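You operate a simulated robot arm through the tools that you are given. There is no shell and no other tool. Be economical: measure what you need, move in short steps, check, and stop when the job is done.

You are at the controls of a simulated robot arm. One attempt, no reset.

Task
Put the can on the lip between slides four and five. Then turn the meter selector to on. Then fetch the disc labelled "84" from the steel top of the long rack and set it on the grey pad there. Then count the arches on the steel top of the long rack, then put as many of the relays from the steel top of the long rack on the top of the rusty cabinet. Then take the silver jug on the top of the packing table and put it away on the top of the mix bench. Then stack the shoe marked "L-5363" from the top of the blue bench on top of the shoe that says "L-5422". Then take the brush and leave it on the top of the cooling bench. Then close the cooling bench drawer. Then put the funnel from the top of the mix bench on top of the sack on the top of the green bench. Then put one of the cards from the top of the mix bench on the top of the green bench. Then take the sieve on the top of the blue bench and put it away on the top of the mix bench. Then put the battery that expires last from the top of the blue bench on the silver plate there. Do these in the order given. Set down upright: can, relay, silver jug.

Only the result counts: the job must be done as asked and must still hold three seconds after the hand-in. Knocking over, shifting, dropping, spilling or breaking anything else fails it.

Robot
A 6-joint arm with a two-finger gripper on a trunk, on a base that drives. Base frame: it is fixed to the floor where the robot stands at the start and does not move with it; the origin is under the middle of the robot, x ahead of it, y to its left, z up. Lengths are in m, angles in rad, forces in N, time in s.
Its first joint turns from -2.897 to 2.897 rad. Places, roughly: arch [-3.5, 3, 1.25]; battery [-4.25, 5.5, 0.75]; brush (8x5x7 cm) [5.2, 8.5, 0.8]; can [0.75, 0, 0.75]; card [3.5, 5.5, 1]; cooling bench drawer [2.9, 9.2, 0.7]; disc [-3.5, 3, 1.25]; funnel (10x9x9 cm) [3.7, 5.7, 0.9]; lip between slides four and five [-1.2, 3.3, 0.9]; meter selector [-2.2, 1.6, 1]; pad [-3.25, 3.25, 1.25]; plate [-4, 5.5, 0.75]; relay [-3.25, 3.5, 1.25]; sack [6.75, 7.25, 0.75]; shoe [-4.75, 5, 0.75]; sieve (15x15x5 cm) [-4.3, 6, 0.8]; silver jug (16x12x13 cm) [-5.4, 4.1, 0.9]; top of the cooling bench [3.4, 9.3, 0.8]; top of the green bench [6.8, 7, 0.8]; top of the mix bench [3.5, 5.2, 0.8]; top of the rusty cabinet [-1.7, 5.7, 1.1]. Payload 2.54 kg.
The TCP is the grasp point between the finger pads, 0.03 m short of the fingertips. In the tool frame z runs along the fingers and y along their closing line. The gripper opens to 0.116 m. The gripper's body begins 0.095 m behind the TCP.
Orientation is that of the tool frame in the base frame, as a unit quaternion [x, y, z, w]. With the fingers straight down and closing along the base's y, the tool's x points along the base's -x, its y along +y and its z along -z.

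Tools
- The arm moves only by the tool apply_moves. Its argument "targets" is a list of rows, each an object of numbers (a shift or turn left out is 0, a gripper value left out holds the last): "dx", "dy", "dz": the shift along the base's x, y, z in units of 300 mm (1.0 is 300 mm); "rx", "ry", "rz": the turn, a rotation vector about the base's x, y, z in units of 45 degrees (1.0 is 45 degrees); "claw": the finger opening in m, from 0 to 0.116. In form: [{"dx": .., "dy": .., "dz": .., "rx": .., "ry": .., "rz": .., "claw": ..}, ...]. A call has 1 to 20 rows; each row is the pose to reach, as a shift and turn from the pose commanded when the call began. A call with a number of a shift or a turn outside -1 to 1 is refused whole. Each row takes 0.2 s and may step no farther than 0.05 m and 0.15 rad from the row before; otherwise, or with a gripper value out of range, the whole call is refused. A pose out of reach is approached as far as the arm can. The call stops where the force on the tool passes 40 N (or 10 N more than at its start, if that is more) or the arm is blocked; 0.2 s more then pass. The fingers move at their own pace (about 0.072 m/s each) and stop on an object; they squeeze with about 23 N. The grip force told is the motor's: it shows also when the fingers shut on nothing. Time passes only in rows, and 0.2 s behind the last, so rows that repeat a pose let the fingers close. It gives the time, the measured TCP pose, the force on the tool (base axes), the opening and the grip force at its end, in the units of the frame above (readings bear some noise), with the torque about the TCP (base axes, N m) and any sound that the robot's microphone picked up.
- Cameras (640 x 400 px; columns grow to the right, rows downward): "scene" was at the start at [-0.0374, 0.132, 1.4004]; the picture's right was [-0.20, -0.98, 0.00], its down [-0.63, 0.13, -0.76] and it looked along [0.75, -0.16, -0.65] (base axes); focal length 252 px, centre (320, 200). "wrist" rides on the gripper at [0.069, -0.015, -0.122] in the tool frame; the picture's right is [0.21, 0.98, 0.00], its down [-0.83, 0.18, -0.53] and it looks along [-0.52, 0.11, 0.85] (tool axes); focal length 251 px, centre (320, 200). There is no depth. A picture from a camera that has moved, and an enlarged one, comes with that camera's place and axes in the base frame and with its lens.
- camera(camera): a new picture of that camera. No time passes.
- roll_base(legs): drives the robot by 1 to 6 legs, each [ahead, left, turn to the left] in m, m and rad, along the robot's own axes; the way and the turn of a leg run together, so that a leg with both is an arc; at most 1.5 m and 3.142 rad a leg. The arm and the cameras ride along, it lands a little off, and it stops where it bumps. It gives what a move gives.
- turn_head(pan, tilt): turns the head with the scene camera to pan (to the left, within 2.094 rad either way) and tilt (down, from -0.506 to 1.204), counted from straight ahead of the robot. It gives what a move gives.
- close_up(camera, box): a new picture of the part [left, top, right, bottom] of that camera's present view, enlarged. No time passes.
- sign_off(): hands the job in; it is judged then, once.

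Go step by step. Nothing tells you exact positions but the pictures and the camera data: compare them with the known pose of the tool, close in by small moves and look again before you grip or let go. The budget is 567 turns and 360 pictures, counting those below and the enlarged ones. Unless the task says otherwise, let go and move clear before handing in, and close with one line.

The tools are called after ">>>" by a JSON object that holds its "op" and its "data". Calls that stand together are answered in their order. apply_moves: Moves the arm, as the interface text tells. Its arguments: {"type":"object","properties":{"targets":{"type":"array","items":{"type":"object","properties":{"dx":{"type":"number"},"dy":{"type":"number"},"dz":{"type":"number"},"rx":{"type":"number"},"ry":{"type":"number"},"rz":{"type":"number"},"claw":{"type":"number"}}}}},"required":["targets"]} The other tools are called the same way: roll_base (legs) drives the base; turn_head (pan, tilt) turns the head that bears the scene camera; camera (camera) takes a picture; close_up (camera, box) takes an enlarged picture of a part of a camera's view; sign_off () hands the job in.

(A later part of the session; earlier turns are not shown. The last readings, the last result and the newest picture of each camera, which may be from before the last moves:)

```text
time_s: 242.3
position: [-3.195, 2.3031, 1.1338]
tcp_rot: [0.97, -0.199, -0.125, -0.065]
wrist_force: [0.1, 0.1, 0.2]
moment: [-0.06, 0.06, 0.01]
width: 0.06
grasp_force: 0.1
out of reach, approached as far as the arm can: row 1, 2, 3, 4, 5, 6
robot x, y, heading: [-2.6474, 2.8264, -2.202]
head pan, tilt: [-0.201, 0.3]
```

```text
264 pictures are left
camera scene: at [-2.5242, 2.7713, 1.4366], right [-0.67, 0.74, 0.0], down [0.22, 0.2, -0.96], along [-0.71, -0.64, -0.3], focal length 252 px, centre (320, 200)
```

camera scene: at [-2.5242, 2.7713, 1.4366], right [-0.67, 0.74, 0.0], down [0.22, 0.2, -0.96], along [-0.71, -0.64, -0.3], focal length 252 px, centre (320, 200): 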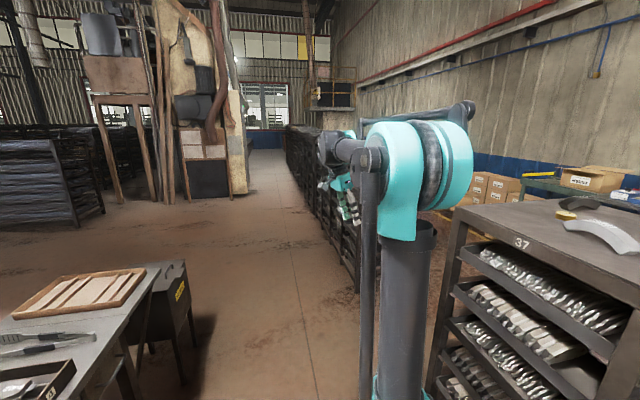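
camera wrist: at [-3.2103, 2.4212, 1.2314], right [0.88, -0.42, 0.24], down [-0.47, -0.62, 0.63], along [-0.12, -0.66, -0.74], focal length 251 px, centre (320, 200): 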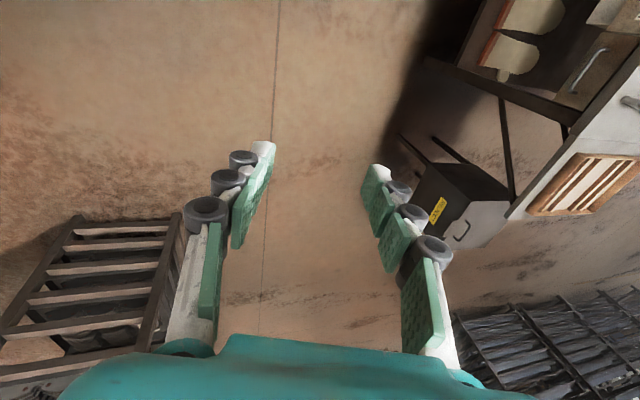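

Not through cleanly; it whipped to the other side. I now have a better bearing for the arm plane (−136°) and repeat the unwinding from this side with larger steps across the singular point.

>>> {"op": "apply_moves", "data": {"targets": [{"rx": 0.003, "ry": 0.141, "rz": 0.025}, {"rx": 0.006, "ry": 0.281, "rz": 0.05}, {"rx": 0.009, "ry": 0.422, "rz": 0.075}, {"rx": 0.012, "ry": 0.563, "rz": 0.1}, {"rx": 0.016, "ry": 0.703, "rz": 0.125}, {"rx": 0.019, "ry": 0.844, "rz": 0.15}]}}

>>> {"op": "apply_moves", "data": {"targets": [{"rx": 0.003, "ry": 0.141, "rz": 0.025}, {"rx": 0.006, "ry": 0.281, "rz": 0.05}, {"rx": 0.009, "ry": 0.422, "rz": 0.075}, {"rx": 0.012, "ry": 0.563, "rz": 0.1}, {"rx": 0.016, "ry": 0.703, "rz": 0.125}, {"rx": 0.019, "ry": 0.844, "rz": 0.15}]}}

>>> {"op": "apply_moves", "data": {"targets": [{"rx": 0.003, "ry": 0.136, "rz": 0.096}, {"rx": 0.006, "ry": 0.272, "rz": 0.193}, {"rx": 0.009, "ry": 0.408, "rz": 0.289}, {"rx": 0.012, "ry": 0.544, "rz": 0.385}]}}

>>> {"op": "apply_moves", "data": {"targets": [{"rx": 0.003, "ry": 0.136, "rz": 0.096}, {"rx": 0.006, "ry": 0.272, "rz": 0.193}, {"rx": 0.009, "ry": 0.408, "rz": 0.289}, {"rx": 0.012, "ry": 0.544, "rz": 0.385}]}}

```text
time_s: 243.7
position: [-3.198, 2.3027, 1.133]
tcp_rot: [0.886, -0.153, -0.439, 0.004]
wrist_force: [0.0, -0.8, 0.0]
moment: [0.01, 0.0, -0.02]
width: 0.06
grasp_force: 0.1
robot x, y, heading: [-2.6473, 2.8259, -2.2]
head pan, tilt: [-0.201, 0.3]
```

```text
time_s: 245.1
position: [-3.1986, 2.3028, 1.1329]
tcp_rot: [-0.702, 0.088, 0.703, -0.074]
wrist_force: [-0.5, -0.4, 0.1]
moment: [0.01, 0.04, 0.01]
width: 0.06
grasp_force: 0.0
robot x, y, heading: [-2.6453, 2.8265, -2.207]
head pan, tilt: [-0.201, 0.3]
```

```text
time_s: 246.1
position: [-3.1989, 2.3019, 1.133]
tcp_rot: [-0.543, -0.039, 0.816, -0.192]
wrist_force: [0.0, 0.1, 0.1]
moment: [0.03, 0.0, -0.02]
width: 0.0601
grasp_force: 0.0
robot x, y, heading: [-2.6488, 2.8271, -2.201]
head pan, tilt: [-0.201, 0.3]
```

```text
time_s: 247.1
position: [-3.1984, 2.3026, 1.1338]
tcp_rot: [-0.348, -0.163, 0.875, -0.295]
wrist_force: [0.8, -0.3, -0.2]
moment: [-0.02, 0.01, -0.02]
width: 0.0599
grasp_force: 0.1
robot x, y, heading: [-2.6497, 2.8246, -2.201]
head pan, tilt: [-0.201, 0.3]
```

>>> {"op": "apply_moves", "data": {"targets": [{"rx": 0.1306, "ry": -0.1366}, {"rx": 0.2612, "ry": -0.2732}, {"rx": 0.3918, "ry": -0.4098}, {"rx": 0.5224, "ry": -0.5464}, {"rx": 0.653, "ry": -0.683}, {"rx": 0.7836, "ry": -0.8196}, {"rx": 0.9142, "ry": -0.9562}]}}

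>>> {"op": "apply_moves", "data": {"targets": [{"rx": 0.1306, "ry": -0.1366}, {"rx": 0.2612, "ry": -0.2732}, {"rx": 0.3918, "ry": -0.4098}, {"rx": 0.5224, "ry": -0.5464}, {"rx": 0.653, "ry": -0.683}, {"rx": 0.7836, "ry": -0.8196}, {"rx": 0.9142, "ry": -0.9562}]}}

```text
time_s: 248.7
position: [-3.1978, 2.3031, 1.1319]
tcp_rot: [0.718, 0.335, -0.578, 0.195]
wrist_force: [-0.4, -0.4, 0.1]
moment: [0.0, -0.03, -0.02]
width: 0.0602
grasp_force: 0.0
robot x, y, heading: [-2.6432, 2.8243, -2.209]
head pan, tilt: [-0.201, 0.3]
```

```text
time_s: 250.3
position: [-3.1972, 2.3029, 1.1321]
tcp_rot: [0.898, 0.419, -0.129, 0.043]
wrist_force: [0.2, 0.9, 1.0]
moment: [0.0, 0.02, -0.01]
width: 0.0599
grasp_force: 0.1
robot x, y, heading: [-2.648, 2.8257, -2.209]
head pan, tilt: [-0.201, 0.3]
```

Unwound with no reach flags. Finish levelling and then swing over the rack top.

>>> {"op": "apply_moves", "data": {"targets": [{"rx": 0.12, "ry": -0.125}, {"rx": 0.239, "ry": -0.25}, {"rx": 0.239, "ry": -0.25, "dz": 0.15}, {"rx": 0.239, "ry": -0.25, "dz": 0.3}, {"rx": 0.239, "ry": -0.25, "dz": 0.45}, {"rx": 0.239, "ry": -0.25, "dz": 0.55}]}}

>>> {"op": "apply_moves", "data": {"targets": [{"dx": -0.08, "dy": 0.13, "rz": -0.18}, {"dx": -0.16, "dy": 0.26, "rz": -0.36}, {"dx": -0.22, "dy": 0.4, "rz": -0.54}, {"dx": -0.28, "dy": 0.54, "rz": -0.72}, {"dx": -0.34, "dy": 0.68, "rz": -0.9}, {"dx": -0.4, "dy": 0.82, "rz": -1.0}, {"dx": -0.45, "dy": 0.96, "rz": -1.0}]}}

>>> {"op": "camera", "data": {"camera": "wrist"}}

```text
time_s: 251.7
position: [-3.197, 2.3045, 1.2982]
tcp_rot: [0.906, 0.423, -0.001, 0.0]
wrist_force: [0.0, -1.0, -0.9]
moment: [0.04, -0.02, -0.01]
width: 0.0597
grasp_force: 0.1
robot x, y, heading: [-2.6444, 2.8292, -2.207]
head pan, tilt: [-0.201, 0.3]
```

```text
time_s: 253.3
position: [-3.3328, 2.5923, 1.2966]
tcp_rot: [0.999, 0.045, -0.003, -0.002]
wrist_force: [0.5, 0.2, -0.8]
moment: [0.05, 0.0, 0.02]
width: 0.0599
grasp_force: 0.1
robot x, y, heading: [-2.6468, 2.8265, -2.208]
head pan, tilt: [-0.201, 0.3]
```

```text
263 pictures are left
camera wrist: at [-3.2654, 2.6129, 1.4175], right [0.3, -0.95, 0.0], down [-0.8, -0.25, 0.54], along [-0.51, -0.16, -0.84], focal length 251 px, centre (320, 200)
```

wrist: 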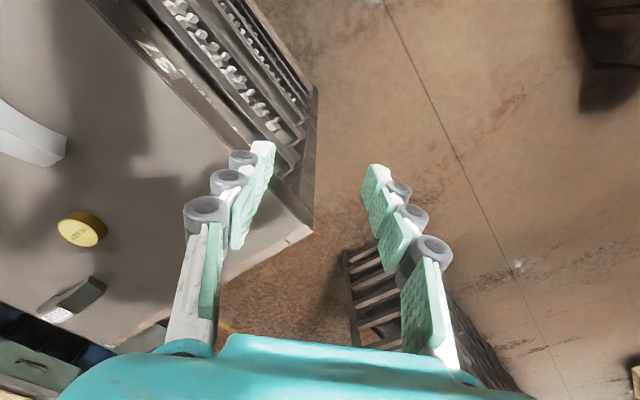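

>>> {"op": "apply_moves", "data": {"targets": [{"dx": -0.04, "dy": 0.14, "rz": -0.13}, {"dx": -0.08, "dy": 0.28, "rz": -0.26}, {"dx": -0.12, "dy": 0.42, "rz": -0.39}, {"dx": -0.16, "dy": 0.56, "rz": -0.52}, {"dx": -0.2, "dy": 0.7, "rz": -0.65}, {"dx": -0.22, "dy": 0.84, "rz": -0.78}, {"dx": -0.24, "dy": 0.98, "rz": -0.91}]}}

>>> {"op": "camera", "data": {"camera": "wrist"}}

```text
time_s: 254.9
position: [-3.4043, 2.8841, 1.2993]
tcp_rot: [0.952, -0.308, -0.002, -0.002]
wrist_force: [1.5, -0.3, 0.3]
moment: [0.06, 0.04, -0.03]
width: 0.0603
grasp_force: 0.1
robot x, y, heading: [-2.6491, 2.8269, -2.205]
head pan, tilt: [-0.201, 0.3]
```

```text
262 pictures are left
camera wrist: at [-3.34, 2.8562, 1.421], right [-0.4, -0.92, 0.0], down [-0.77, 0.34, 0.54], along [-0.49, 0.22, -0.84], focal length 251 px, centre (320, 200)
```

wrist: 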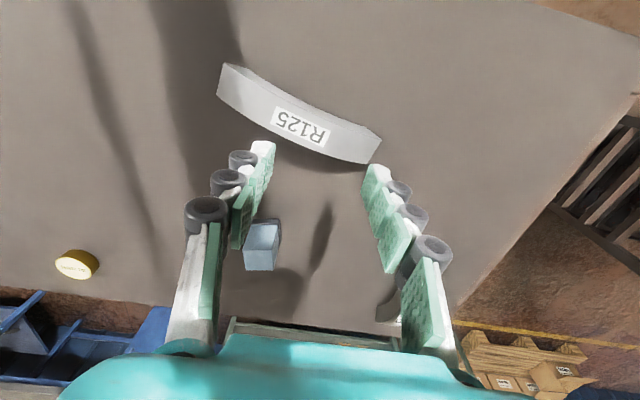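

>>> {"op": "turn_head", "data": {"pan": -1.45, "tilt": 0.25}}

>>> {"op": "close_up", "data": {"camera": "scene", "box": [150, 130, 470, 270]}}

>>> {"op": "apply_moves", "data": {"targets": [{"dx": 0.1, "dy": 0.13}, {"dx": 0.2, "dy": 0.26}, {"dx": 0.3, "dy": 0.39}, {"dx": 0.4, "dy": 0.52}, {"dx": 0.5, "dy": 0.65}, {"dx": 0.6, "dy": 0.78}, {"dx": 0.65, "dy": 0.9}]}}

>>> {"op": "camera", "data": {"camera": "wrist"}}

```text
time_s: 256.3
position: [-3.4048, 2.8858, 1.2995]
tcp_rot: [0.952, -0.308, -0.002, -0.001]
wrist_force: [0.6, -1.0, 0.3]
moment: [0.0, 0.01, -0.02]
width: 0.06
grasp_force: 0.1
robot x, y, heading: [-2.6453, 2.8275, -2.207]
head pan, tilt: [-1.45, 0.25]
```

```text
2.00 times, centred on (310, 200) of scene
camera zoom: at [-2.5369, 2.8797, 1.4414], right [0.49, 0.87, 0.0], down [0.22, -0.12, -0.97], along [-0.84, 0.48, -0.25], focal length 505 px, centre (340, 200)
```

zoom: 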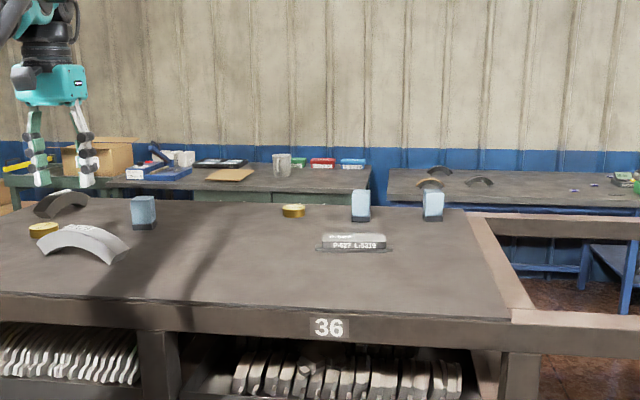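

```text
time_s: 257.9
position: [-3.2097, 3.1558, 1.2977]
tcp_rot: [0.952, -0.308, -0.002, -0.002]
wrist_force: [0.0, -0.9, 0.4]
moment: [0.05, -0.04, -0.02]
width: 0.0601
grasp_force: 0.0
robot x, y, heading: [-2.6464, 2.8253, -2.208]
head pan, tilt: [-1.45, 0.25]
```

```text
260 pictures are left
camera wrist: at [-3.1453, 3.1275, 1.4185], right [-0.4, -0.92, 0.0], down [-0.77, 0.33, 0.54], along [-0.49, 0.21, -0.84], focal length 251 px, centre (320, 200)
```

wrist: 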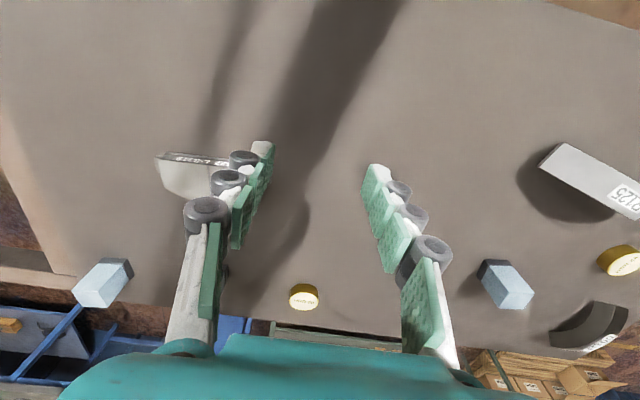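

>>> {"op": "close_up", "data": {"camera": "wrist", "box": [270, 270, 350, 330]}}

>>> {"op": "close_up", "data": {"camera": "wrist", "box": [460, 130, 640, 370]}}

>>> {"op": "close_up", "data": {"camera": "wrist", "box": [140, 130, 250, 220]}}

```text
6.67 times, centred on (310, 300) of wrist
camera zoom: at [-3.1453, 3.1275, 1.4185], right [-0.4, -0.92, 0.0], down [-0.77, 0.33, 0.54], along [-0.49, 0.21, -0.84], focal length 1676 px, centre (387, -467)
```

zoom: 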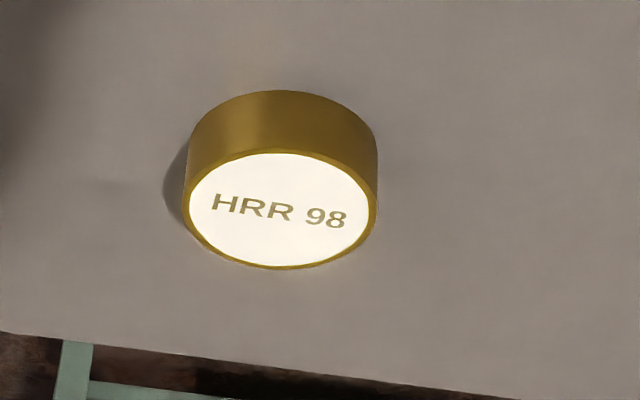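

```text
1.67 times, centred on (550, 250) of wrist
camera zoom: at [-3.1453, 3.1275, 1.4185], right [-0.4, -0.92, 0.0], down [-0.77, 0.33, 0.54], along [-0.49, 0.21, -0.84], focal length 419 px, centre (-63, 117)
```

zoom: 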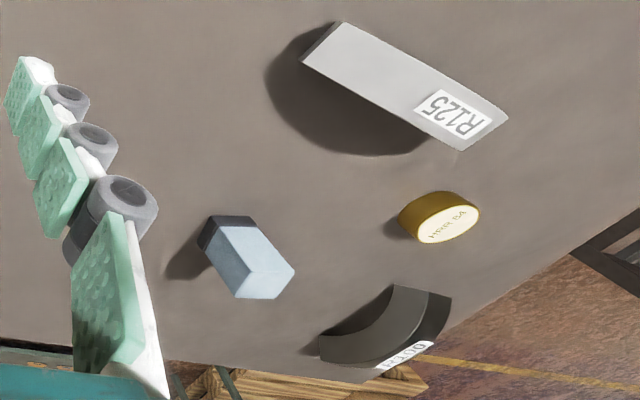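

```text
4.44 times, centred on (195, 175) of wrist
camera zoom: at [-3.1453, 3.1275, 1.4185], right [-0.4, -0.92, 0.0], down [-0.77, 0.33, 0.54], along [-0.49, 0.21, -0.84], focal length 1118 px, centre (876, 311)
```

zoom: 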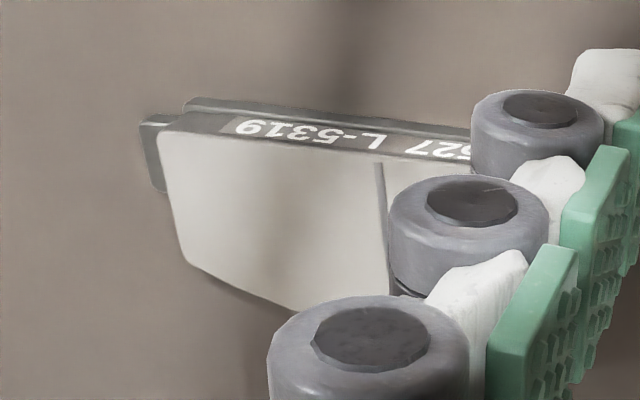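

Two arches (R125, R100) on the steel top, three relays, disc HRR 84 at about (-3.55, 2.84), and the grey pad L-5319. Moving above disc 84.

>>> {"op": "apply_moves", "data": {"targets": [{"dx": -0.1, "dy": -0.09, "claw": 0.08}, {"dx": -0.2, "dy": -0.18}, {"dx": -0.3, "dy": -0.28}, {"dx": -0.41, "dy": -0.38}, {"dx": -0.52, "dy": -0.48}, {"dx": -0.63, "dy": -0.58}, {"dx": -0.74, "dy": -0.68}, {"dx": -0.85, "dy": -0.78}, {"dx": -0.95, "dy": -0.87}]}}

>>> {"op": "camera", "data": {"camera": "wrist"}}

```text
time_s: 259.9
position: [-3.4767, 2.8872, 1.2786]
tcp_rot: [0.951, -0.309, -0.001, 0.0]
wrist_force: [0.4, 3.0, -0.1]
moment: [-0.32, 0.03, 0.0]
width: 0.0801
grasp_force: 0.0
out of reach, approached as far as the arm can: row 8, 9
robot x, y, heading: [-2.6438, 2.8239, -2.204]
head pan, tilt: [-1.45, 0.25]
```

```text
256 pictures are left
camera wrist: at [-3.4123, 2.8591, 1.3986], right [-0.4, -0.92, 0.0], down [-0.77, 0.34, 0.54], along [-0.49, 0.22, -0.84], focal length 251 px, centre (320, 200)
```

wrist: 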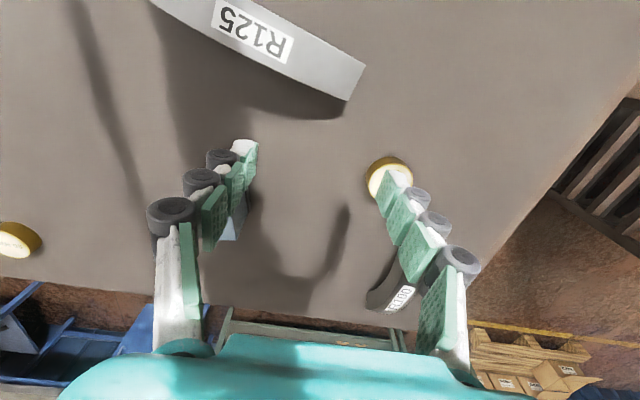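

>>> {"op": "close_up", "data": {"camera": "scene", "box": [130, 150, 290, 260]}}

```text
3.64 times, centred on (210, 205) of scene
camera zoom: at [-2.5369, 2.8807, 1.4414], right [0.49, 0.87, 0.0], down [0.22, -0.12, -0.97], along [-0.84, 0.48, -0.25], focal length 918 px, centre (720, 182)
```

zoom: 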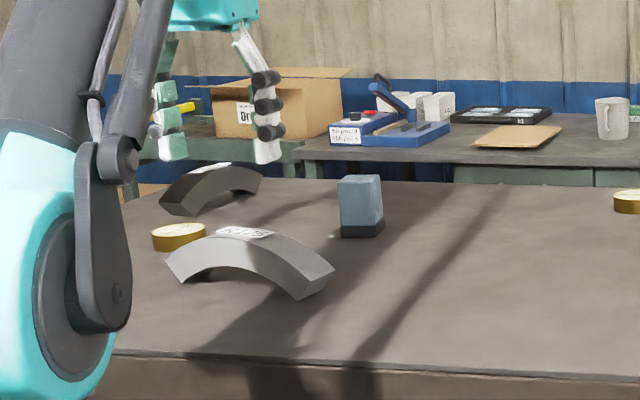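

>>> {"op": "roll_base", "data": {"legs": [[0, -0.14, 0]]}}

>>> {"op": "camera", "data": {"camera": "wrist"}}

```text
time_s: 261.2
position: [-3.5879, 2.9678, 1.2772]
tcp_rot: [0.951, -0.308, -0.001, -0.002]
wrist_force: [-0.2, 0.4, -0.2]
moment: [0.02, -0.04, 0.0]
width: 0.0799
grasp_force: 0.0
robot x, y, heading: [-2.7577, 2.9094, -2.207]
head pan, tilt: [-1.45, 0.25]
```

```text
254 pictures are left
camera wrist: at [-3.5235, 2.939, 1.3989], right [-0.4, -0.92, 0.0], down [-0.77, 0.34, 0.54], along [-0.49, 0.22, -0.84], focal length 251 px, centre (320, 200)
```

wrist: 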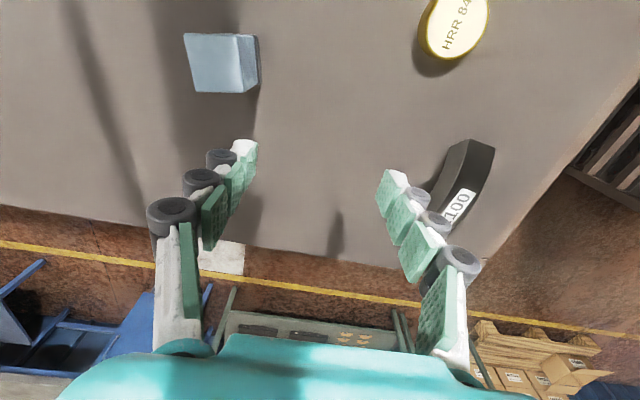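

>>> {"op": "apply_moves", "data": {"targets": [{"dx": 0.03, "dy": -0.14}, {"dx": 0.07, "dy": -0.28}, {"dx": 0.117, "dy": -0.42}, {"dx": 0.117, "dy": -0.42}]}}

>>> {"op": "camera", "data": {"camera": "wrist"}}

```text
time_s: 262.2
position: [-3.5557, 2.8409, 1.2774]
tcp_rot: [0.951, -0.308, -0.001, -0.001]
wrist_force: [-0.6, -0.4, 0.8]
moment: [-0.02, 0.0, -0.01]
width: 0.0802
grasp_force: 0.0
robot x, y, heading: [-2.7578, 2.9091, -2.206]
head pan, tilt: [-1.45, 0.25]
```

```text
253 pictures are left
camera wrist: at [-3.4908, 2.8127, 1.3994], right [-0.4, -0.92, 0.0], down [-0.77, 0.34, 0.54], along [-0.49, 0.22, -0.84], focal length 251 px, centre (320, 200)
```

wrist: 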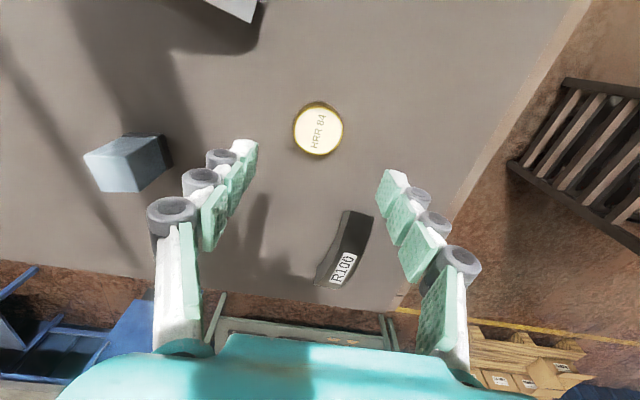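

>>> {"op": "apply_moves", "data": {"targets": [{"dz": -0.1, "claw": 0.075}, {"dz": -0.2}, {"dz": -0.27}, {"dz": -0.3}, {"dz": -0.3}]}}

>>> {"op": "camera", "data": {"camera": "wrist"}}

>>> {"op": "close_up", "data": {"camera": "scene", "box": [130, 150, 290, 260]}}

```text
time_s: 263.4
position: [-3.5532, 2.8422, 1.1881]
tcp_rot: [0.951, -0.308, -0.002, -0.002]
wrist_force: [0.3, 0.5, -0.3]
moment: [-0.01, 0.02, 0.02]
width: 0.0748
grasp_force: 0.0
robot x, y, heading: [-2.7573, 2.9102, -2.204]
head pan, tilt: [-1.45, 0.25]
```

```text
252 pictures are left
camera wrist: at [-3.4888, 2.8132, 1.3094], right [-0.4, -0.92, 0.0], down [-0.77, 0.34, 0.54], along [-0.49, 0.22, -0.84], focal length 251 px, centre (320, 200)
```

wrist: 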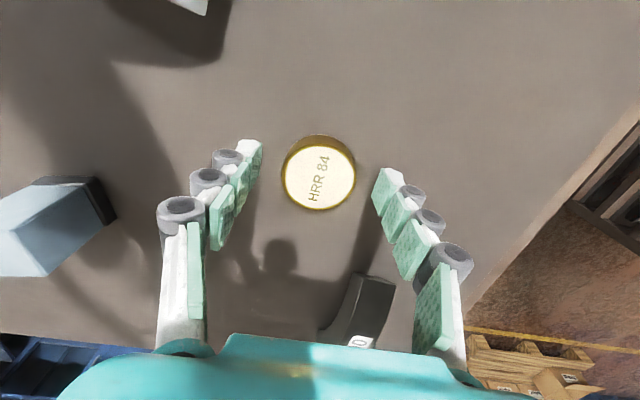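

```text
3.64 times, centred on (210, 205) of scene
camera zoom: at [-2.6483, 2.9618, 1.4414], right [0.49, 0.87, 0.0], down [0.22, -0.12, -0.97], along [-0.84, 0.48, -0.25], focal length 918 px, centre (720, 182)
```

zoom: 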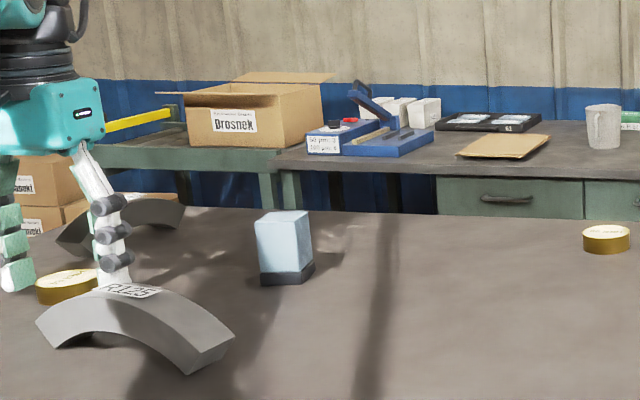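

>>> {"op": "apply_moves", "data": {"targets": [{"dz": -0.01}, {"dz": -0.017}, {"dz": -0.017}]}}

>>> {"op": "apply_moves", "data": {"targets": [{"claw": 0.03}, {"claw": 0.03}, {"claw": 0.03}, {"claw": 0.03}]}}

>>> {"op": "apply_moves", "data": {"targets": [{"dz": 0.1}, {"dz": 0.2}, {"dz": 0.3}, {"dz": 0.3}]}}

>>> {"op": "camera", "data": {"camera": "wrist"}}

```text
time_s: 264.2
position: [-3.5524, 2.8418, 1.182]
tcp_rot: [0.951, -0.308, -0.002, -0.002]
wrist_force: [0.0, -0.5, -0.2]
moment: [-0.03, -0.01, 0.01]
width: 0.0749
grasp_force: 0.1
robot x, y, heading: [-2.7591, 2.9098, -2.21]
head pan, tilt: [-1.45, 0.25]
```

```text
time_s: 264.8
position: [-3.55, 2.8415, 1.186]
tcp_rot: [0.951, -0.308, -0.003, -0.001]
wrist_force: [1.6, 0.1, 22.0]
moment: [-0.21, -0.03, -0.02]
width: 0.0449
grasp_force: 37.0
robot x, y, heading: [-2.7591, 2.9074, -2.209]
head pan, tilt: [-1.45, 0.25]
stopped in row 2: the force on the tool passed its limit at 45 N (the readings are from after the stop); the commanded pose is now the measured one
```

```text
time_s: 265.8
position: [-3.5535, 2.8421, 1.2732]
tcp_rot: [0.951, -0.308, -0.001, 0.0]
wrist_force: [0.3, 0.5, -1.5]
moment: [-0.03, -0.01, 0.02]
width: 0.0447
grasp_force: 22.4
robot x, y, heading: [-2.7551, 2.9093, -2.204]
head pan, tilt: [-1.45, 0.25]
```

```text
250 pictures are left
camera wrist: at [-3.489, 2.8131, 1.3949], right [-0.4, -0.92, 0.0], down [-0.77, 0.33, 0.54], along [-0.49, 0.22, -0.84], focal length 251 px, centre (320, 200)
```

wrist: 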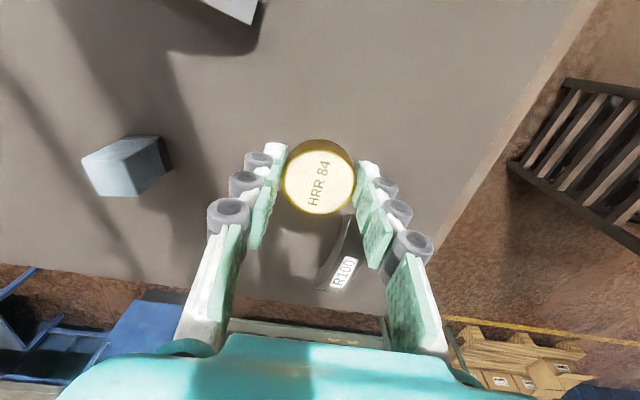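

Disc 84 is gripped. Lifting and carrying it over to the pad.

>>> {"op": "apply_moves", "data": {"targets": [{"dz": 0.1}, {"dz": 0.15, "dx": 0.08, "dy": 0.04}, {"dz": 0.17, "dx": 0.18, "dy": 0.14}, {"dz": 0.17, "dx": 0.28, "dy": 0.26}, {"dz": 0.17, "dx": 0.37, "dy": 0.39}, {"dz": 0.17, "dx": 0.46, "dy": 0.52}, {"dz": 0.17, "dx": 0.55, "dy": 0.65}, {"dz": 0.17, "dx": 0.64, "dy": 0.78}]}}

>>> {"op": "apply_moves", "data": {"targets": [{"dx": 0.08, "dy": 0.13}, {"dx": 0.16, "dy": 0.26}, {"dx": 0.24, "dy": 0.4}, {"dx": 0.32, "dy": 0.53}, {"dx": 0.4, "dy": 0.66}, {"dx": 0.45, "dy": 0.75}, {"dx": 0.45, "dy": 0.75}]}}

>>> {"op": "camera", "data": {"camera": "wrist"}}

>>> {"op": "close_up", "data": {"camera": "scene", "box": [190, 140, 470, 270]}}

```text
time_s: 267.6
position: [-3.3598, 3.0773, 1.3269]
tcp_rot: [0.951, -0.308, -0.001, 0.0]
wrist_force: [-0.3, -0.5, -2.6]
moment: [0.05, 0.0, -0.01]
width: 0.045
grasp_force: 23.1
robot x, y, heading: [-2.7595, 2.9113, -2.205]
head pan, tilt: [-1.45, 0.25]
```

```text
time_s: 269.2
position: [-3.2245, 3.3046, 1.3253]
tcp_rot: [0.951, -0.308, -0.002, -0.001]
wrist_force: [0.5, -0.7, -2.3]
moment: [0.01, -0.02, 0.01]
width: 0.045
grasp_force: 23.8
robot x, y, heading: [-2.7569, 2.9091, -2.203]
head pan, tilt: [-1.45, 0.25]
```

```text
249 pictures are left
camera wrist: at [-3.1596, 3.2753, 1.4466], right [-0.4, -0.92, 0.0], down [-0.77, 0.34, 0.54], along [-0.49, 0.22, -0.84], focal length 251 px, centre (320, 200)
```

wrist: 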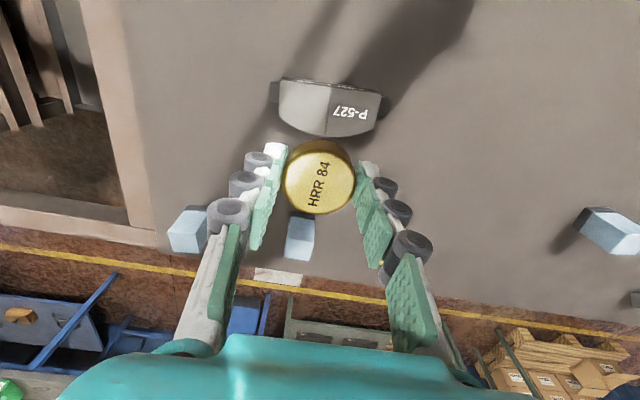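

```text
2.29 times, centred on (330, 205) of scene
camera zoom: at [-2.6483, 2.9618, 1.4414], right [0.49, 0.87, 0.0], down [0.22, -0.12, -0.97], along [-0.84, 0.48, -0.25], focal length 577 px, centre (297, 189)
```

zoom: 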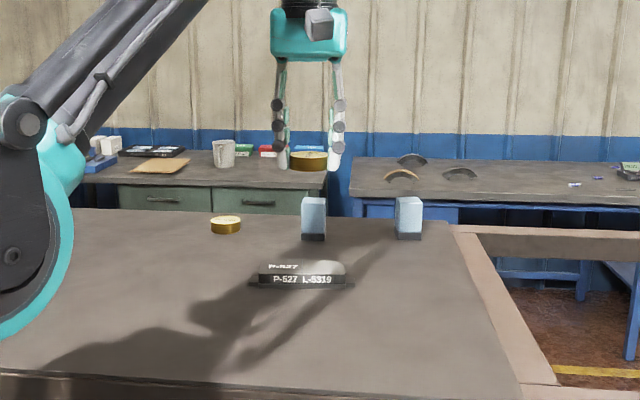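

>>> {"op": "close_up", "data": {"camera": "wrist", "box": [250, 60, 410, 150]}}

>>> {"op": "close_up", "data": {"camera": "scene", "box": [280, 230, 370, 280]}}

```text
4.00 times, centred on (330, 105) of wrist
camera zoom: at [-3.1596, 3.2753, 1.4466], right [-0.4, -0.92, 0.0], down [-0.77, 0.34, 0.54], along [-0.49, 0.22, -0.84], focal length 1006 px, centre (280, 580)
```

zoom: 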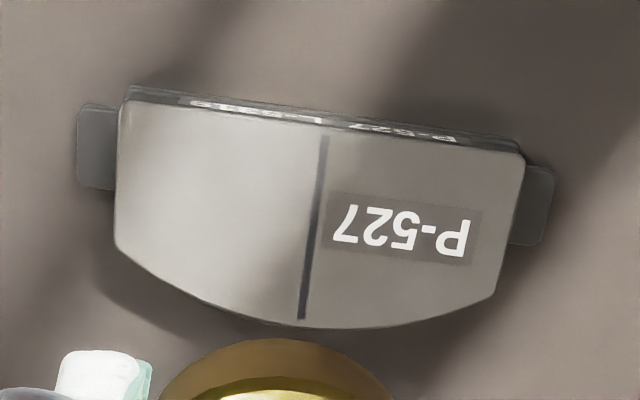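

```text
7.11 times, centred on (325, 255) of scene
camera zoom: at [-2.6483, 2.9618, 1.4414], right [0.49, 0.87, 0.0], down [0.22, -0.12, -0.97], along [-0.84, 0.48, -0.25], focal length 1795 px, centre (284, -191)
```

zoom: 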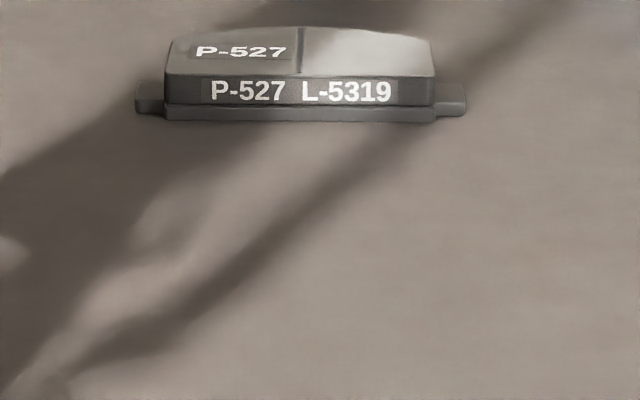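

>>> {"op": "apply_moves", "data": {"targets": [{"dx": 0.015, "dy": -0.043}, {"dx": 0.015, "dy": -0.043, "dz": -0.12}, {"dx": 0.015, "dy": -0.043, "dz": -0.24}, {"dx": 0.015, "dy": -0.043, "dz": -0.34}, {"dx": 0.015, "dy": -0.043, "dz": -0.34}]}}

>>> {"op": "camera", "data": {"camera": "wrist"}}

>>> {"op": "close_up", "data": {"camera": "scene", "box": [250, 190, 390, 280]}}

```text
time_s: 270.4
position: [-3.2226, 3.2889, 1.2223]
tcp_rot: [0.952, -0.308, -0.002, -0.001]
wrist_force: [-1.1, 0.1, -2.3]
moment: [-0.02, 0.02, -0.01]
width: 0.0449
grasp_force: 22.6
robot x, y, heading: [-2.7619, 2.9063, -2.204]
head pan, tilt: [-1.45, 0.25]
```

```text
245 pictures are left
camera wrist: at [-3.1576, 3.2603, 1.344], right [-0.4, -0.92, 0.0], down [-0.77, 0.33, 0.54], along [-0.49, 0.22, -0.84], focal length 251 px, centre (320, 200)
```

wrist: 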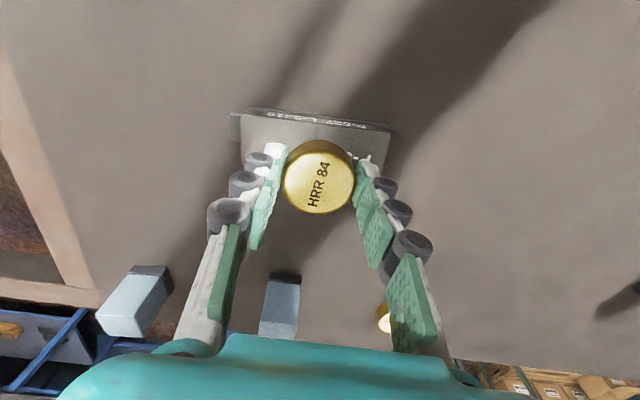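

```text
4.44 times, centred on (320, 235) of scene
camera zoom: at [-2.6483, 2.9619, 1.4414], right [0.49, 0.87, 0.0], down [0.22, -0.12, -0.97], along [-0.84, 0.48, -0.25], focal length 1122 px, centre (320, 44)
```

zoom: 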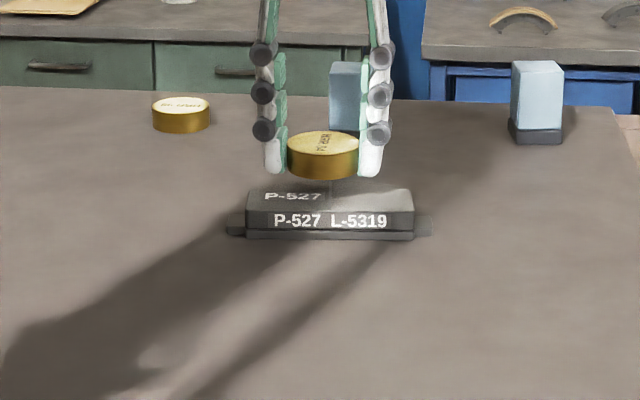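

>>> {"op": "apply_moves", "data": {"targets": [{"dz": -0.02}, {"dz": -0.035}, {"dz": -0.045}, {"dz": -0.045}]}}

>>> {"op": "apply_moves", "data": {"targets": [{"dz": -0.007}, {"dz": -0.014}, {"dz": -0.014}]}}

```text
time_s: 271.4
position: [-3.2217, 3.2876, 1.2104]
tcp_rot: [0.951, -0.308, -0.001, 0.0]
wrist_force: [0.3, -0.5, -2.7]
moment: [0.01, -0.02, -0.02]
width: 0.0447
grasp_force: 22.8
robot x, y, heading: [-2.7576, 2.9077, -2.201]
head pan, tilt: [-1.45, 0.25]
```

```text
time_s: 272.2
position: [-3.2207, 3.2868, 1.2051]
tcp_rot: [0.951, -0.308, -0.002, -0.001]
wrist_force: [-0.6, 0.3, -2.2]
moment: [0.04, 0.0, 0.02]
width: 0.0447
grasp_force: 23.4
robot x, y, heading: [-2.7561, 2.9104, -2.205]
head pan, tilt: [-1.45, 0.25]
```

>>> {"op": "apply_moves", "data": {"targets": [{"dz": -0.008}, {"dz": -0.016}, {"dz": -0.016}]}}

>>> {"op": "close_up", "data": {"camera": "scene", "box": [270, 200, 370, 270]}}

```text
time_s: 272.6
position: [-3.2209, 3.2877, 1.2049]
tcp_rot: [0.952, -0.307, -0.003, -0.002]
wrist_force: [0.2, 0.3, 9.3]
moment: [-0.14, -0.03, 0.05]
width: 0.0449
grasp_force: 22.9
robot x, y, heading: [-2.7593, 2.9104, -2.208]
head pan, tilt: [-1.45, 0.25]
stopped in row 2: the force on the tool passed its limit at 52 N (the readings are from after the stop); the commanded pose is now the measured one
```

```text
5.71 times, centred on (320, 235) of scene
camera zoom: at [-2.6481, 2.9617, 1.4414], right [0.49, 0.87, 0.0], down [0.21, -0.12, -0.97], along [-0.84, 0.48, -0.25], focal length 1442 px, centre (320, 0)
```

zoom: 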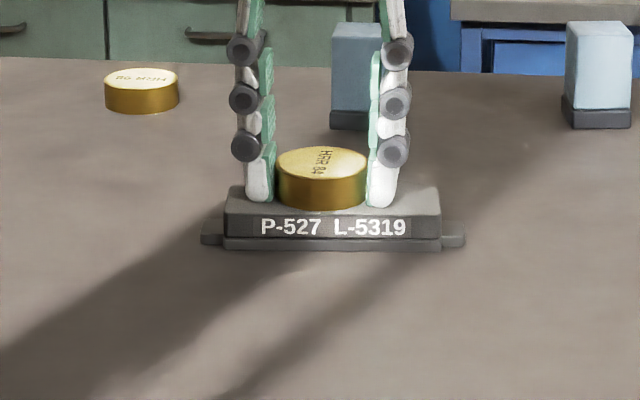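

>>> {"op": "apply_moves", "data": {"targets": [{"claw": 0.05}, {"claw": 0.06}, {"claw": 0.07}, {"claw": 0.07}]}}

>>> {"op": "apply_moves", "data": {"targets": [{"dz": 0.08}, {"dz": 0.2}, {"dz": 0.35}, {"dz": 0.4}]}}

>>> {"op": "camera", "data": {"camera": "wrist"}}

>>> {"op": "close_up", "data": {"camera": "scene", "box": [250, 180, 410, 280]}}

```text
time_s: 273.6
position: [-3.2213, 3.2876, 1.2036]
tcp_rot: [0.952, -0.307, -0.003, -0.001]
wrist_force: [-0.7, -0.2, 0.3]
moment: [0.02, -0.03, 0.04]
width: 0.0698
grasp_force: 0.1
robot x, y, heading: [-2.7584, 2.911, -2.205]
head pan, tilt: [-1.45, 0.25]
```

```text
time_s: 274.6
position: [-3.221, 3.2867, 1.323]
tcp_rot: [0.951, -0.308, -0.003, -0.003]
wrist_force: [0.0, -1.1, -0.5]
moment: [0.0, 0.0, 0.0]
width: 0.0699
grasp_force: 0.0
robot x, y, heading: [-2.7562, 2.9074, -2.202]
head pan, tilt: [-1.45, 0.25]
```

```text
242 pictures are left
camera wrist: at [-3.1568, 3.2579, 1.4446], right [-0.4, -0.92, 0.0], down [-0.77, 0.33, 0.54], along [-0.49, 0.22, -0.84], focal length 251 px, centre (320, 200)
```

wrist: 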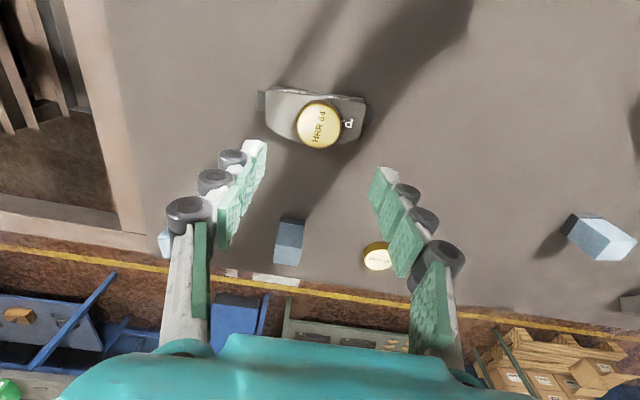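

```text
4.00 times, centred on (330, 230) of scene
camera zoom: at [-2.6483, 2.9618, 1.4414], right [0.49, 0.87, 0.0], down [0.22, -0.12, -0.97], along [-0.84, 0.48, -0.25], focal length 1010 px, centre (280, 80)
```

zoom: 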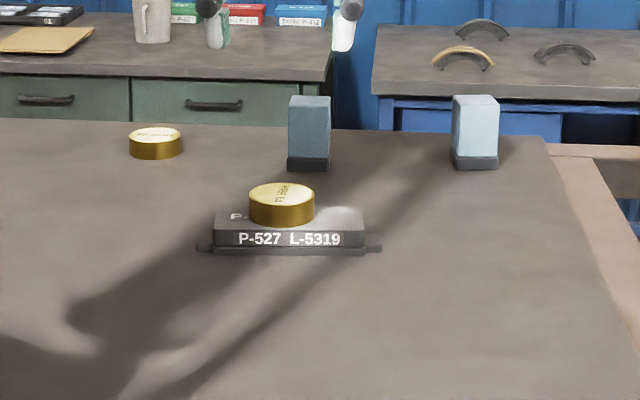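

>>> {"op": "close_up", "data": {"camera": "wrist", "box": [240, 190, 360, 290]}}

```text
4.00 times, centred on (300, 240) of wrist
camera zoom: at [-3.1568, 3.2579, 1.4446], right [-0.4, -0.92, 0.0], down [-0.77, 0.33, 0.54], along [-0.49, 0.22, -0.84], focal length 1006 px, centre (400, 40)
```

zoom: 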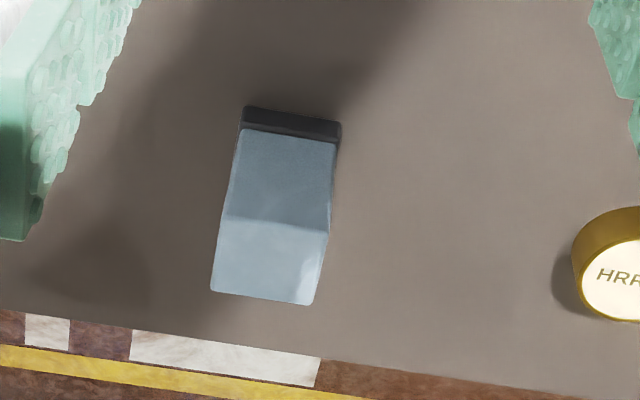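

>>> {"op": "roll_base", "data": {"legs": [[-0.25, 0, 0], [0, -0.07, 0]]}}

>>> {"op": "camera", "data": {"camera": "wrist"}}

```text
time_s: 277.1
position: [-3.1295, 3.5328, 1.3225]
tcp_rot: [0.951, -0.308, -0.003, -0.002]
wrist_force: [1.1, 0.2, 0.8]
moment: [0.0, -0.03, 0.0]
width: 0.0701
grasp_force: 0.0
robot x, y, heading: [-2.6644, 3.1601, -2.204]
head pan, tilt: [-1.45, 0.25]
```

```text
239 pictures are left
camera wrist: at [-3.0654, 3.5038, 1.4442], right [-0.4, -0.92, 0.0], down [-0.77, 0.33, 0.54], along [-0.49, 0.22, -0.84], focal length 251 px, centre (320, 200)
```

wrist: 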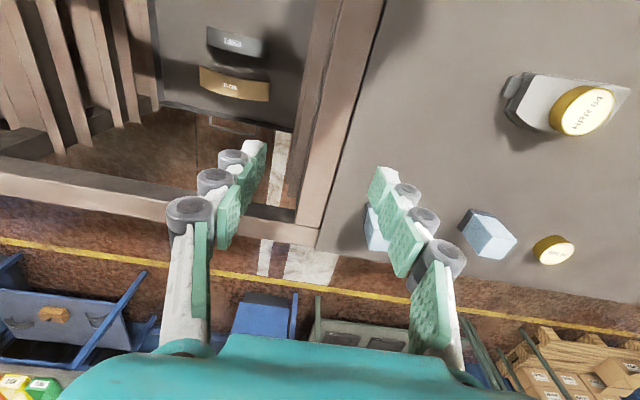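

>>> {"op": "apply_moves", "data": {"targets": [{"dx": -0.12, "dy": -0.02}, {"dx": -0.24, "dy": -0.04}, {"dx": -0.36, "dy": -0.06}, {"dx": -0.36, "dy": -0.06}]}}

>>> {"op": "camera", "data": {"camera": "wrist"}}

```text
time_s: 278.1
position: [-3.2372, 3.5143, 1.322]
tcp_rot: [0.952, -0.307, -0.002, -0.002]
wrist_force: [0.4, -0.5, 0.0]
moment: [0.03, -0.01, 0.01]
width: 0.0697
grasp_force: 0.0
robot x, y, heading: [-2.664, 3.1567, -2.205]
head pan, tilt: [-1.45, 0.25]
```

```text
238 pictures are left
camera wrist: at [-3.1742, 3.4846, 1.4439], right [-0.4, -0.92, 0.0], down [-0.77, 0.33, 0.54], along [-0.49, 0.22, -0.84], focal length 251 px, centre (320, 200)
```

wrist: 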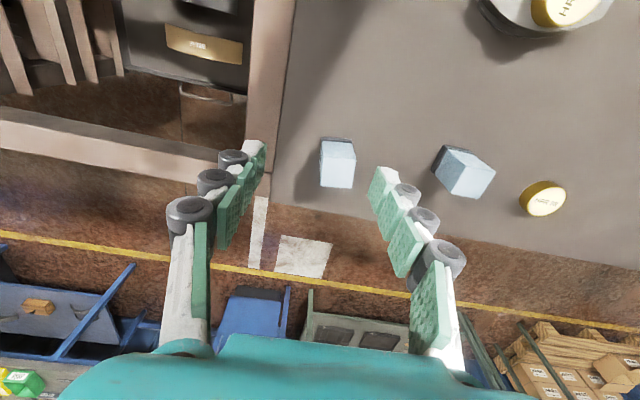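

>>> {"op": "close_up", "data": {"camera": "wrist", "box": [280, 120, 400, 210]}}

```text
4.44 times, centred on (340, 165) of wrist
camera zoom: at [-3.1742, 3.4846, 1.4439], right [-0.4, -0.92, 0.0], down [-0.77, 0.33, 0.54], along [-0.49, 0.22, -0.84], focal length 1118 px, centre (231, 356)
```

zoom: 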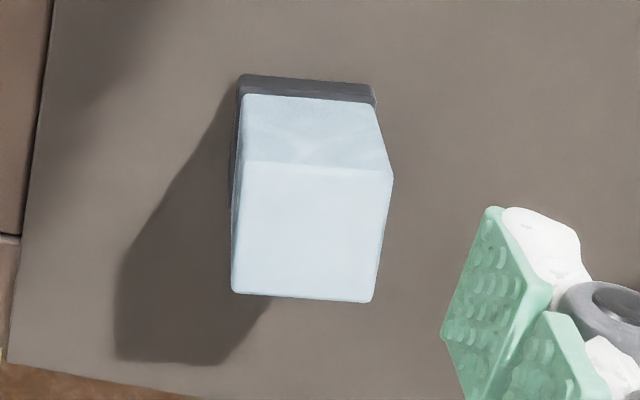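

>>> {"op": "apply_moves", "data": {"targets": [{"dx": -0.08, "dy": 0.002, "rz": 0.055}, {"dx": -0.16, "dy": 0.004, "rz": 0.11}, {"dx": -0.16, "dy": 0.004, "rz": 0.11, "dz": -0.1}, {"dx": -0.16, "dy": 0.004, "rz": 0.11, "dz": -0.2}, {"dx": -0.16, "dy": 0.004, "rz": 0.11, "dz": -0.2}]}}

>>> {"op": "camera", "data": {"camera": "wrist"}}

```text
time_s: 279.3
position: [-3.2865, 3.5166, 1.2629]
tcp_rot: [0.964, -0.266, -0.003, -0.001]
wrist_force: [-0.2, -0.2, -0.3]
moment: [0.01, 0.02, -0.01]
width: 0.07
grasp_force: 0.0
out of reach, approached as far as the arm can: row 1, 2
robot x, y, heading: [-2.6659, 3.1531, -2.209]
head pan, tilt: [-1.45, 0.25]
```

```text
236 pictures are left
camera wrist: at [-3.2189, 3.4931, 1.3847], right [-0.32, -0.95, 0.0], down [-0.8, 0.27, 0.54], along [-0.51, 0.17, -0.84], focal length 251 px, centre (320, 200)
```

wrist: 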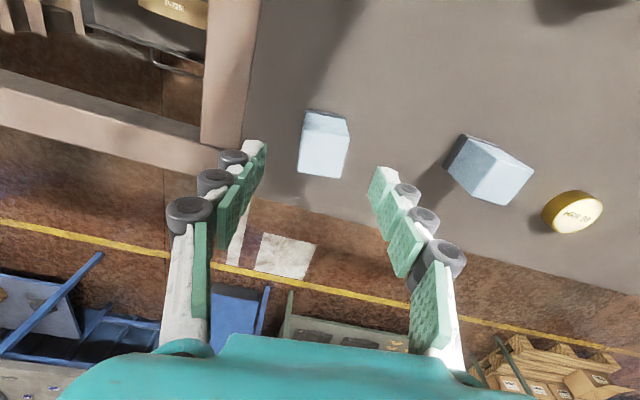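

>>> {"op": "apply_moves", "data": {"targets": [{"dz": -0.1}, {"dz": -0.18}, {"dz": -0.22}, {"dz": -0.22}]}}

>>> {"op": "apply_moves", "data": {"targets": [{"claw": 0.02}, {"claw": 0.02}, {"claw": 0.02}, {"claw": 0.02}]}}

>>> {"op": "apply_moves", "data": {"targets": [{"dz": 0.08}, {"dz": 0.2}, {"dz": 0.3}, {"dz": 0.3}]}}

>>> {"op": "camera", "data": {"camera": "wrist"}}

```text
time_s: 280.3
position: [-3.2851, 3.5179, 1.1982]
tcp_rot: [0.964, -0.266, -0.003, -0.003]
wrist_force: [0.0, 1.0, 0.5]
moment: [0.05, -0.04, 0.0]
width: 0.0701
grasp_force: 0.1
robot x, y, heading: [-2.6671, 3.154, -2.206]
head pan, tilt: [-1.45, 0.25]
```

```text
time_s: 281.3
position: [-3.2845, 3.5171, 1.1971]
tcp_rot: [0.964, -0.267, -0.003, -0.001]
wrist_force: [0.0, 0.0, 0.7]
moment: [-0.01, 0.01, 0.05]
width: 0.0331
grasp_force: 22.8
robot x, y, heading: [-2.6677, 3.1537, -2.205]
head pan, tilt: [-1.45, 0.25]
```

```text
time_s: 282.3
position: [-3.2867, 3.5181, 1.287]
tcp_rot: [0.964, -0.266, -0.003, -0.001]
wrist_force: [1.0, -0.2, -1.3]
moment: [0.0, 0.02, -0.02]
width: 0.0332
grasp_force: 23.1
robot x, y, heading: [-2.6663, 3.1565, -2.206]
head pan, tilt: [-1.45, 0.25]
```

```text
235 pictures are left
camera wrist: at [-3.2196, 3.4946, 1.4079], right [-0.32, -0.95, 0.0], down [-0.8, 0.27, 0.54], along [-0.51, 0.17, -0.84], focal length 251 px, centre (320, 200)
```

wrist: 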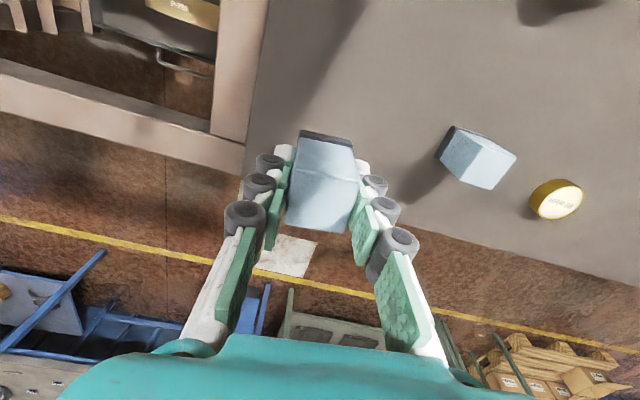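

Relay held. I'll fold the arm to the front on an inner arc, clear of the items, before driving.

>>> {"op": "apply_moves", "data": {"targets": [{"dx": 0.11, "dy": -0.113, "dz": 0.03}, {"dx": 0.22, "dy": -0.227, "dz": 0.06}, {"dx": 0.33, "dy": -0.34, "dz": 0.09}, {"dx": 0.442, "dy": -0.454, "dz": 0.11}, {"dx": 0.365, "dy": -0.55, "dz": 0.11, "rz": 0.1}, {"dx": 0.29, "dy": -0.647, "dz": 0.11, "rz": 0.19}, {"dx": 0.21, "dy": -0.745, "dz": 0.11, "rz": 0.285}, {"dx": 0.136, "dy": -0.84, "dz": 0.11, "rz": 0.378}]}}

>>> {"op": "apply_moves", "data": {"targets": [{"dx": -0.05, "dy": -0.136, "rz": 0.11}, {"dx": -0.1, "dy": -0.27, "rz": 0.22}, {"dx": -0.15, "dy": -0.41, "rz": 0.33}, {"dx": -0.197, "dy": -0.543, "rz": 0.44}, {"dx": -0.197, "dy": -0.69, "rz": 0.56}, {"dx": -0.197, "dy": -0.835, "rz": 0.67}, {"dx": -0.197, "dy": -0.98, "rz": 0.79}]}}

>>> {"op": "apply_moves", "data": {"targets": [{"dx": 0.05, "dy": -0.137, "rz": 0.14}, {"dx": 0.1, "dy": -0.275, "rz": 0.28}, {"dx": 0.15, "dy": -0.41, "rz": 0.42}, {"dx": 0.197, "dy": -0.55, "rz": 0.56}, {"dx": 0.25, "dy": -0.687, "rz": 0.7}, {"dx": 0.36, "dy": -0.77, "rz": 0.82}, {"dx": 0.48, "dy": -0.84, "rz": 0.92}, {"dx": 0.6, "dy": -0.91, "rz": 1.0}, {"dx": 0.717, "dy": -0.973, "rz": 1.0}]}}

>>> {"op": "turn_head", "data": {"pan": -1.45, "tilt": 0.35}}

>>> {"op": "camera", "data": {"camera": "scene"}}

```text
time_s: 284.1
position: [-3.2452, 3.2612, 1.3177]
tcp_rot: [0.993, -0.121, -0.003, -0.001]
wrist_force: [1.0, 0.8, 0.4]
moment: [0.02, 0.04, 0.0]
width: 0.0329
grasp_force: 22.7
robot x, y, heading: [-2.6675, 3.1565, -2.205]
head pan, tilt: [-1.45, 0.25]
```

```text
time_s: 285.7
position: [-3.3034, 2.9687, 1.3205]
tcp_rot: [0.982, 0.188, -0.003, 0.0]
wrist_force: [0.3, 1.6, -0.6]
moment: [-0.03, 0.0, 0.01]
width: 0.033
grasp_force: 22.8
robot x, y, heading: [-2.6688, 3.1561, -2.205]
head pan, tilt: [-1.45, 0.25]
```

```text
time_s: 287.7
position: [-3.0881, 2.6785, 1.3195]
tcp_rot: [0.835, 0.55, -0.003, 0.001]
wrist_force: [-0.6, 0.0, -0.6]
moment: [-0.02, -0.01, 0.01]
width: 0.0331
grasp_force: 23.0
robot x, y, heading: [-2.6687, 3.1539, -2.206]
head pan, tilt: [-1.45, 0.25]
```

```text
time_s: 288.4
position: [-3.0883, 2.6786, 1.3187]
tcp_rot: [0.835, 0.55, -0.003, 0.001]
wrist_force: [0.1, 0.4, -0.8]
moment: [-0.03, -0.01, -0.04]
width: 0.0332
grasp_force: 23.0
robot x, y, heading: [-2.6681, 3.1531, -2.203]
head pan, tilt: [-1.45, 0.351]
```

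```text
234 pictures are left
camera scene: at [-2.5564, 3.2078, 1.432], right [0.49, 0.87, 0.0], down [0.3, -0.17, -0.94], along [-0.82, 0.46, -0.34], focal length 252 px, centre (320, 200)
```

scene: 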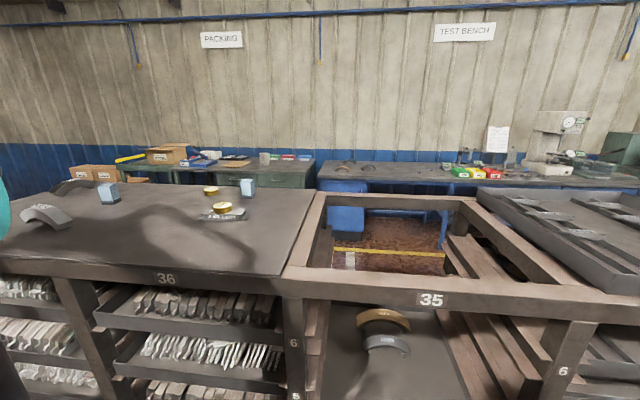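

>>> {"op": "roll_base", "data": {"legs": [[0, 0.24, 0], [0, 0, 0.018], [-1.4, 0, 0]]}}

>>> {"op": "turn_head", "data": {"pan": -1.9, "tilt": 0.4}}

>>> {"op": "camera", "data": {"camera": "scene"}}

```text
time_s: 297.1
position: [-2.0771, 3.6684, 1.3191]
tcp_rot: [0.831, 0.556, -0.003, 0.002]
wrist_force: [-0.6, -0.1, -0.4]
moment: [-0.01, -0.01, 0.01]
width: 0.0332
grasp_force: 23.3
robot x, y, heading: [-1.663, 4.1555, -2.188]
head pan, tilt: [-1.45, 0.351]
```

```text
time_s: 297.9
position: [-2.0767, 3.6697, 1.3192]
tcp_rot: [0.831, 0.556, -0.003, 0.001]
wrist_force: [0.6, 0.0, -1.0]
moment: [0.01, 0.0, 0.01]
width: 0.0331
grasp_force: 22.8
robot x, y, heading: [-1.6615, 4.1546, -2.193]
head pan, tilt: [-1.901, 0.4]
```

```text
233 pictures are left
camera scene: at [-1.526, 4.2376, 1.4274], right [0.81, 0.58, 0.0], down [0.23, -0.32, -0.92], along [-0.54, 0.75, -0.39], focal length 252 px, centre (320, 200)
```

scene: 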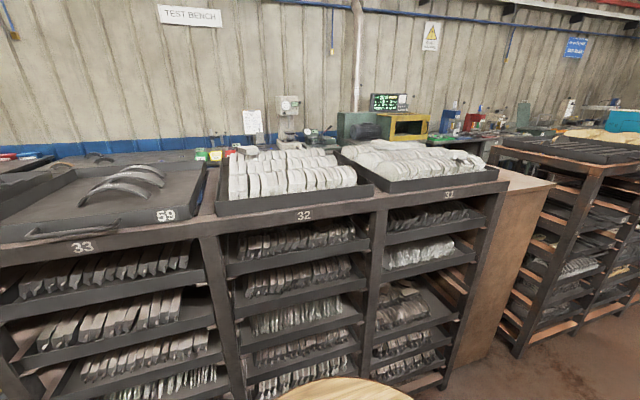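

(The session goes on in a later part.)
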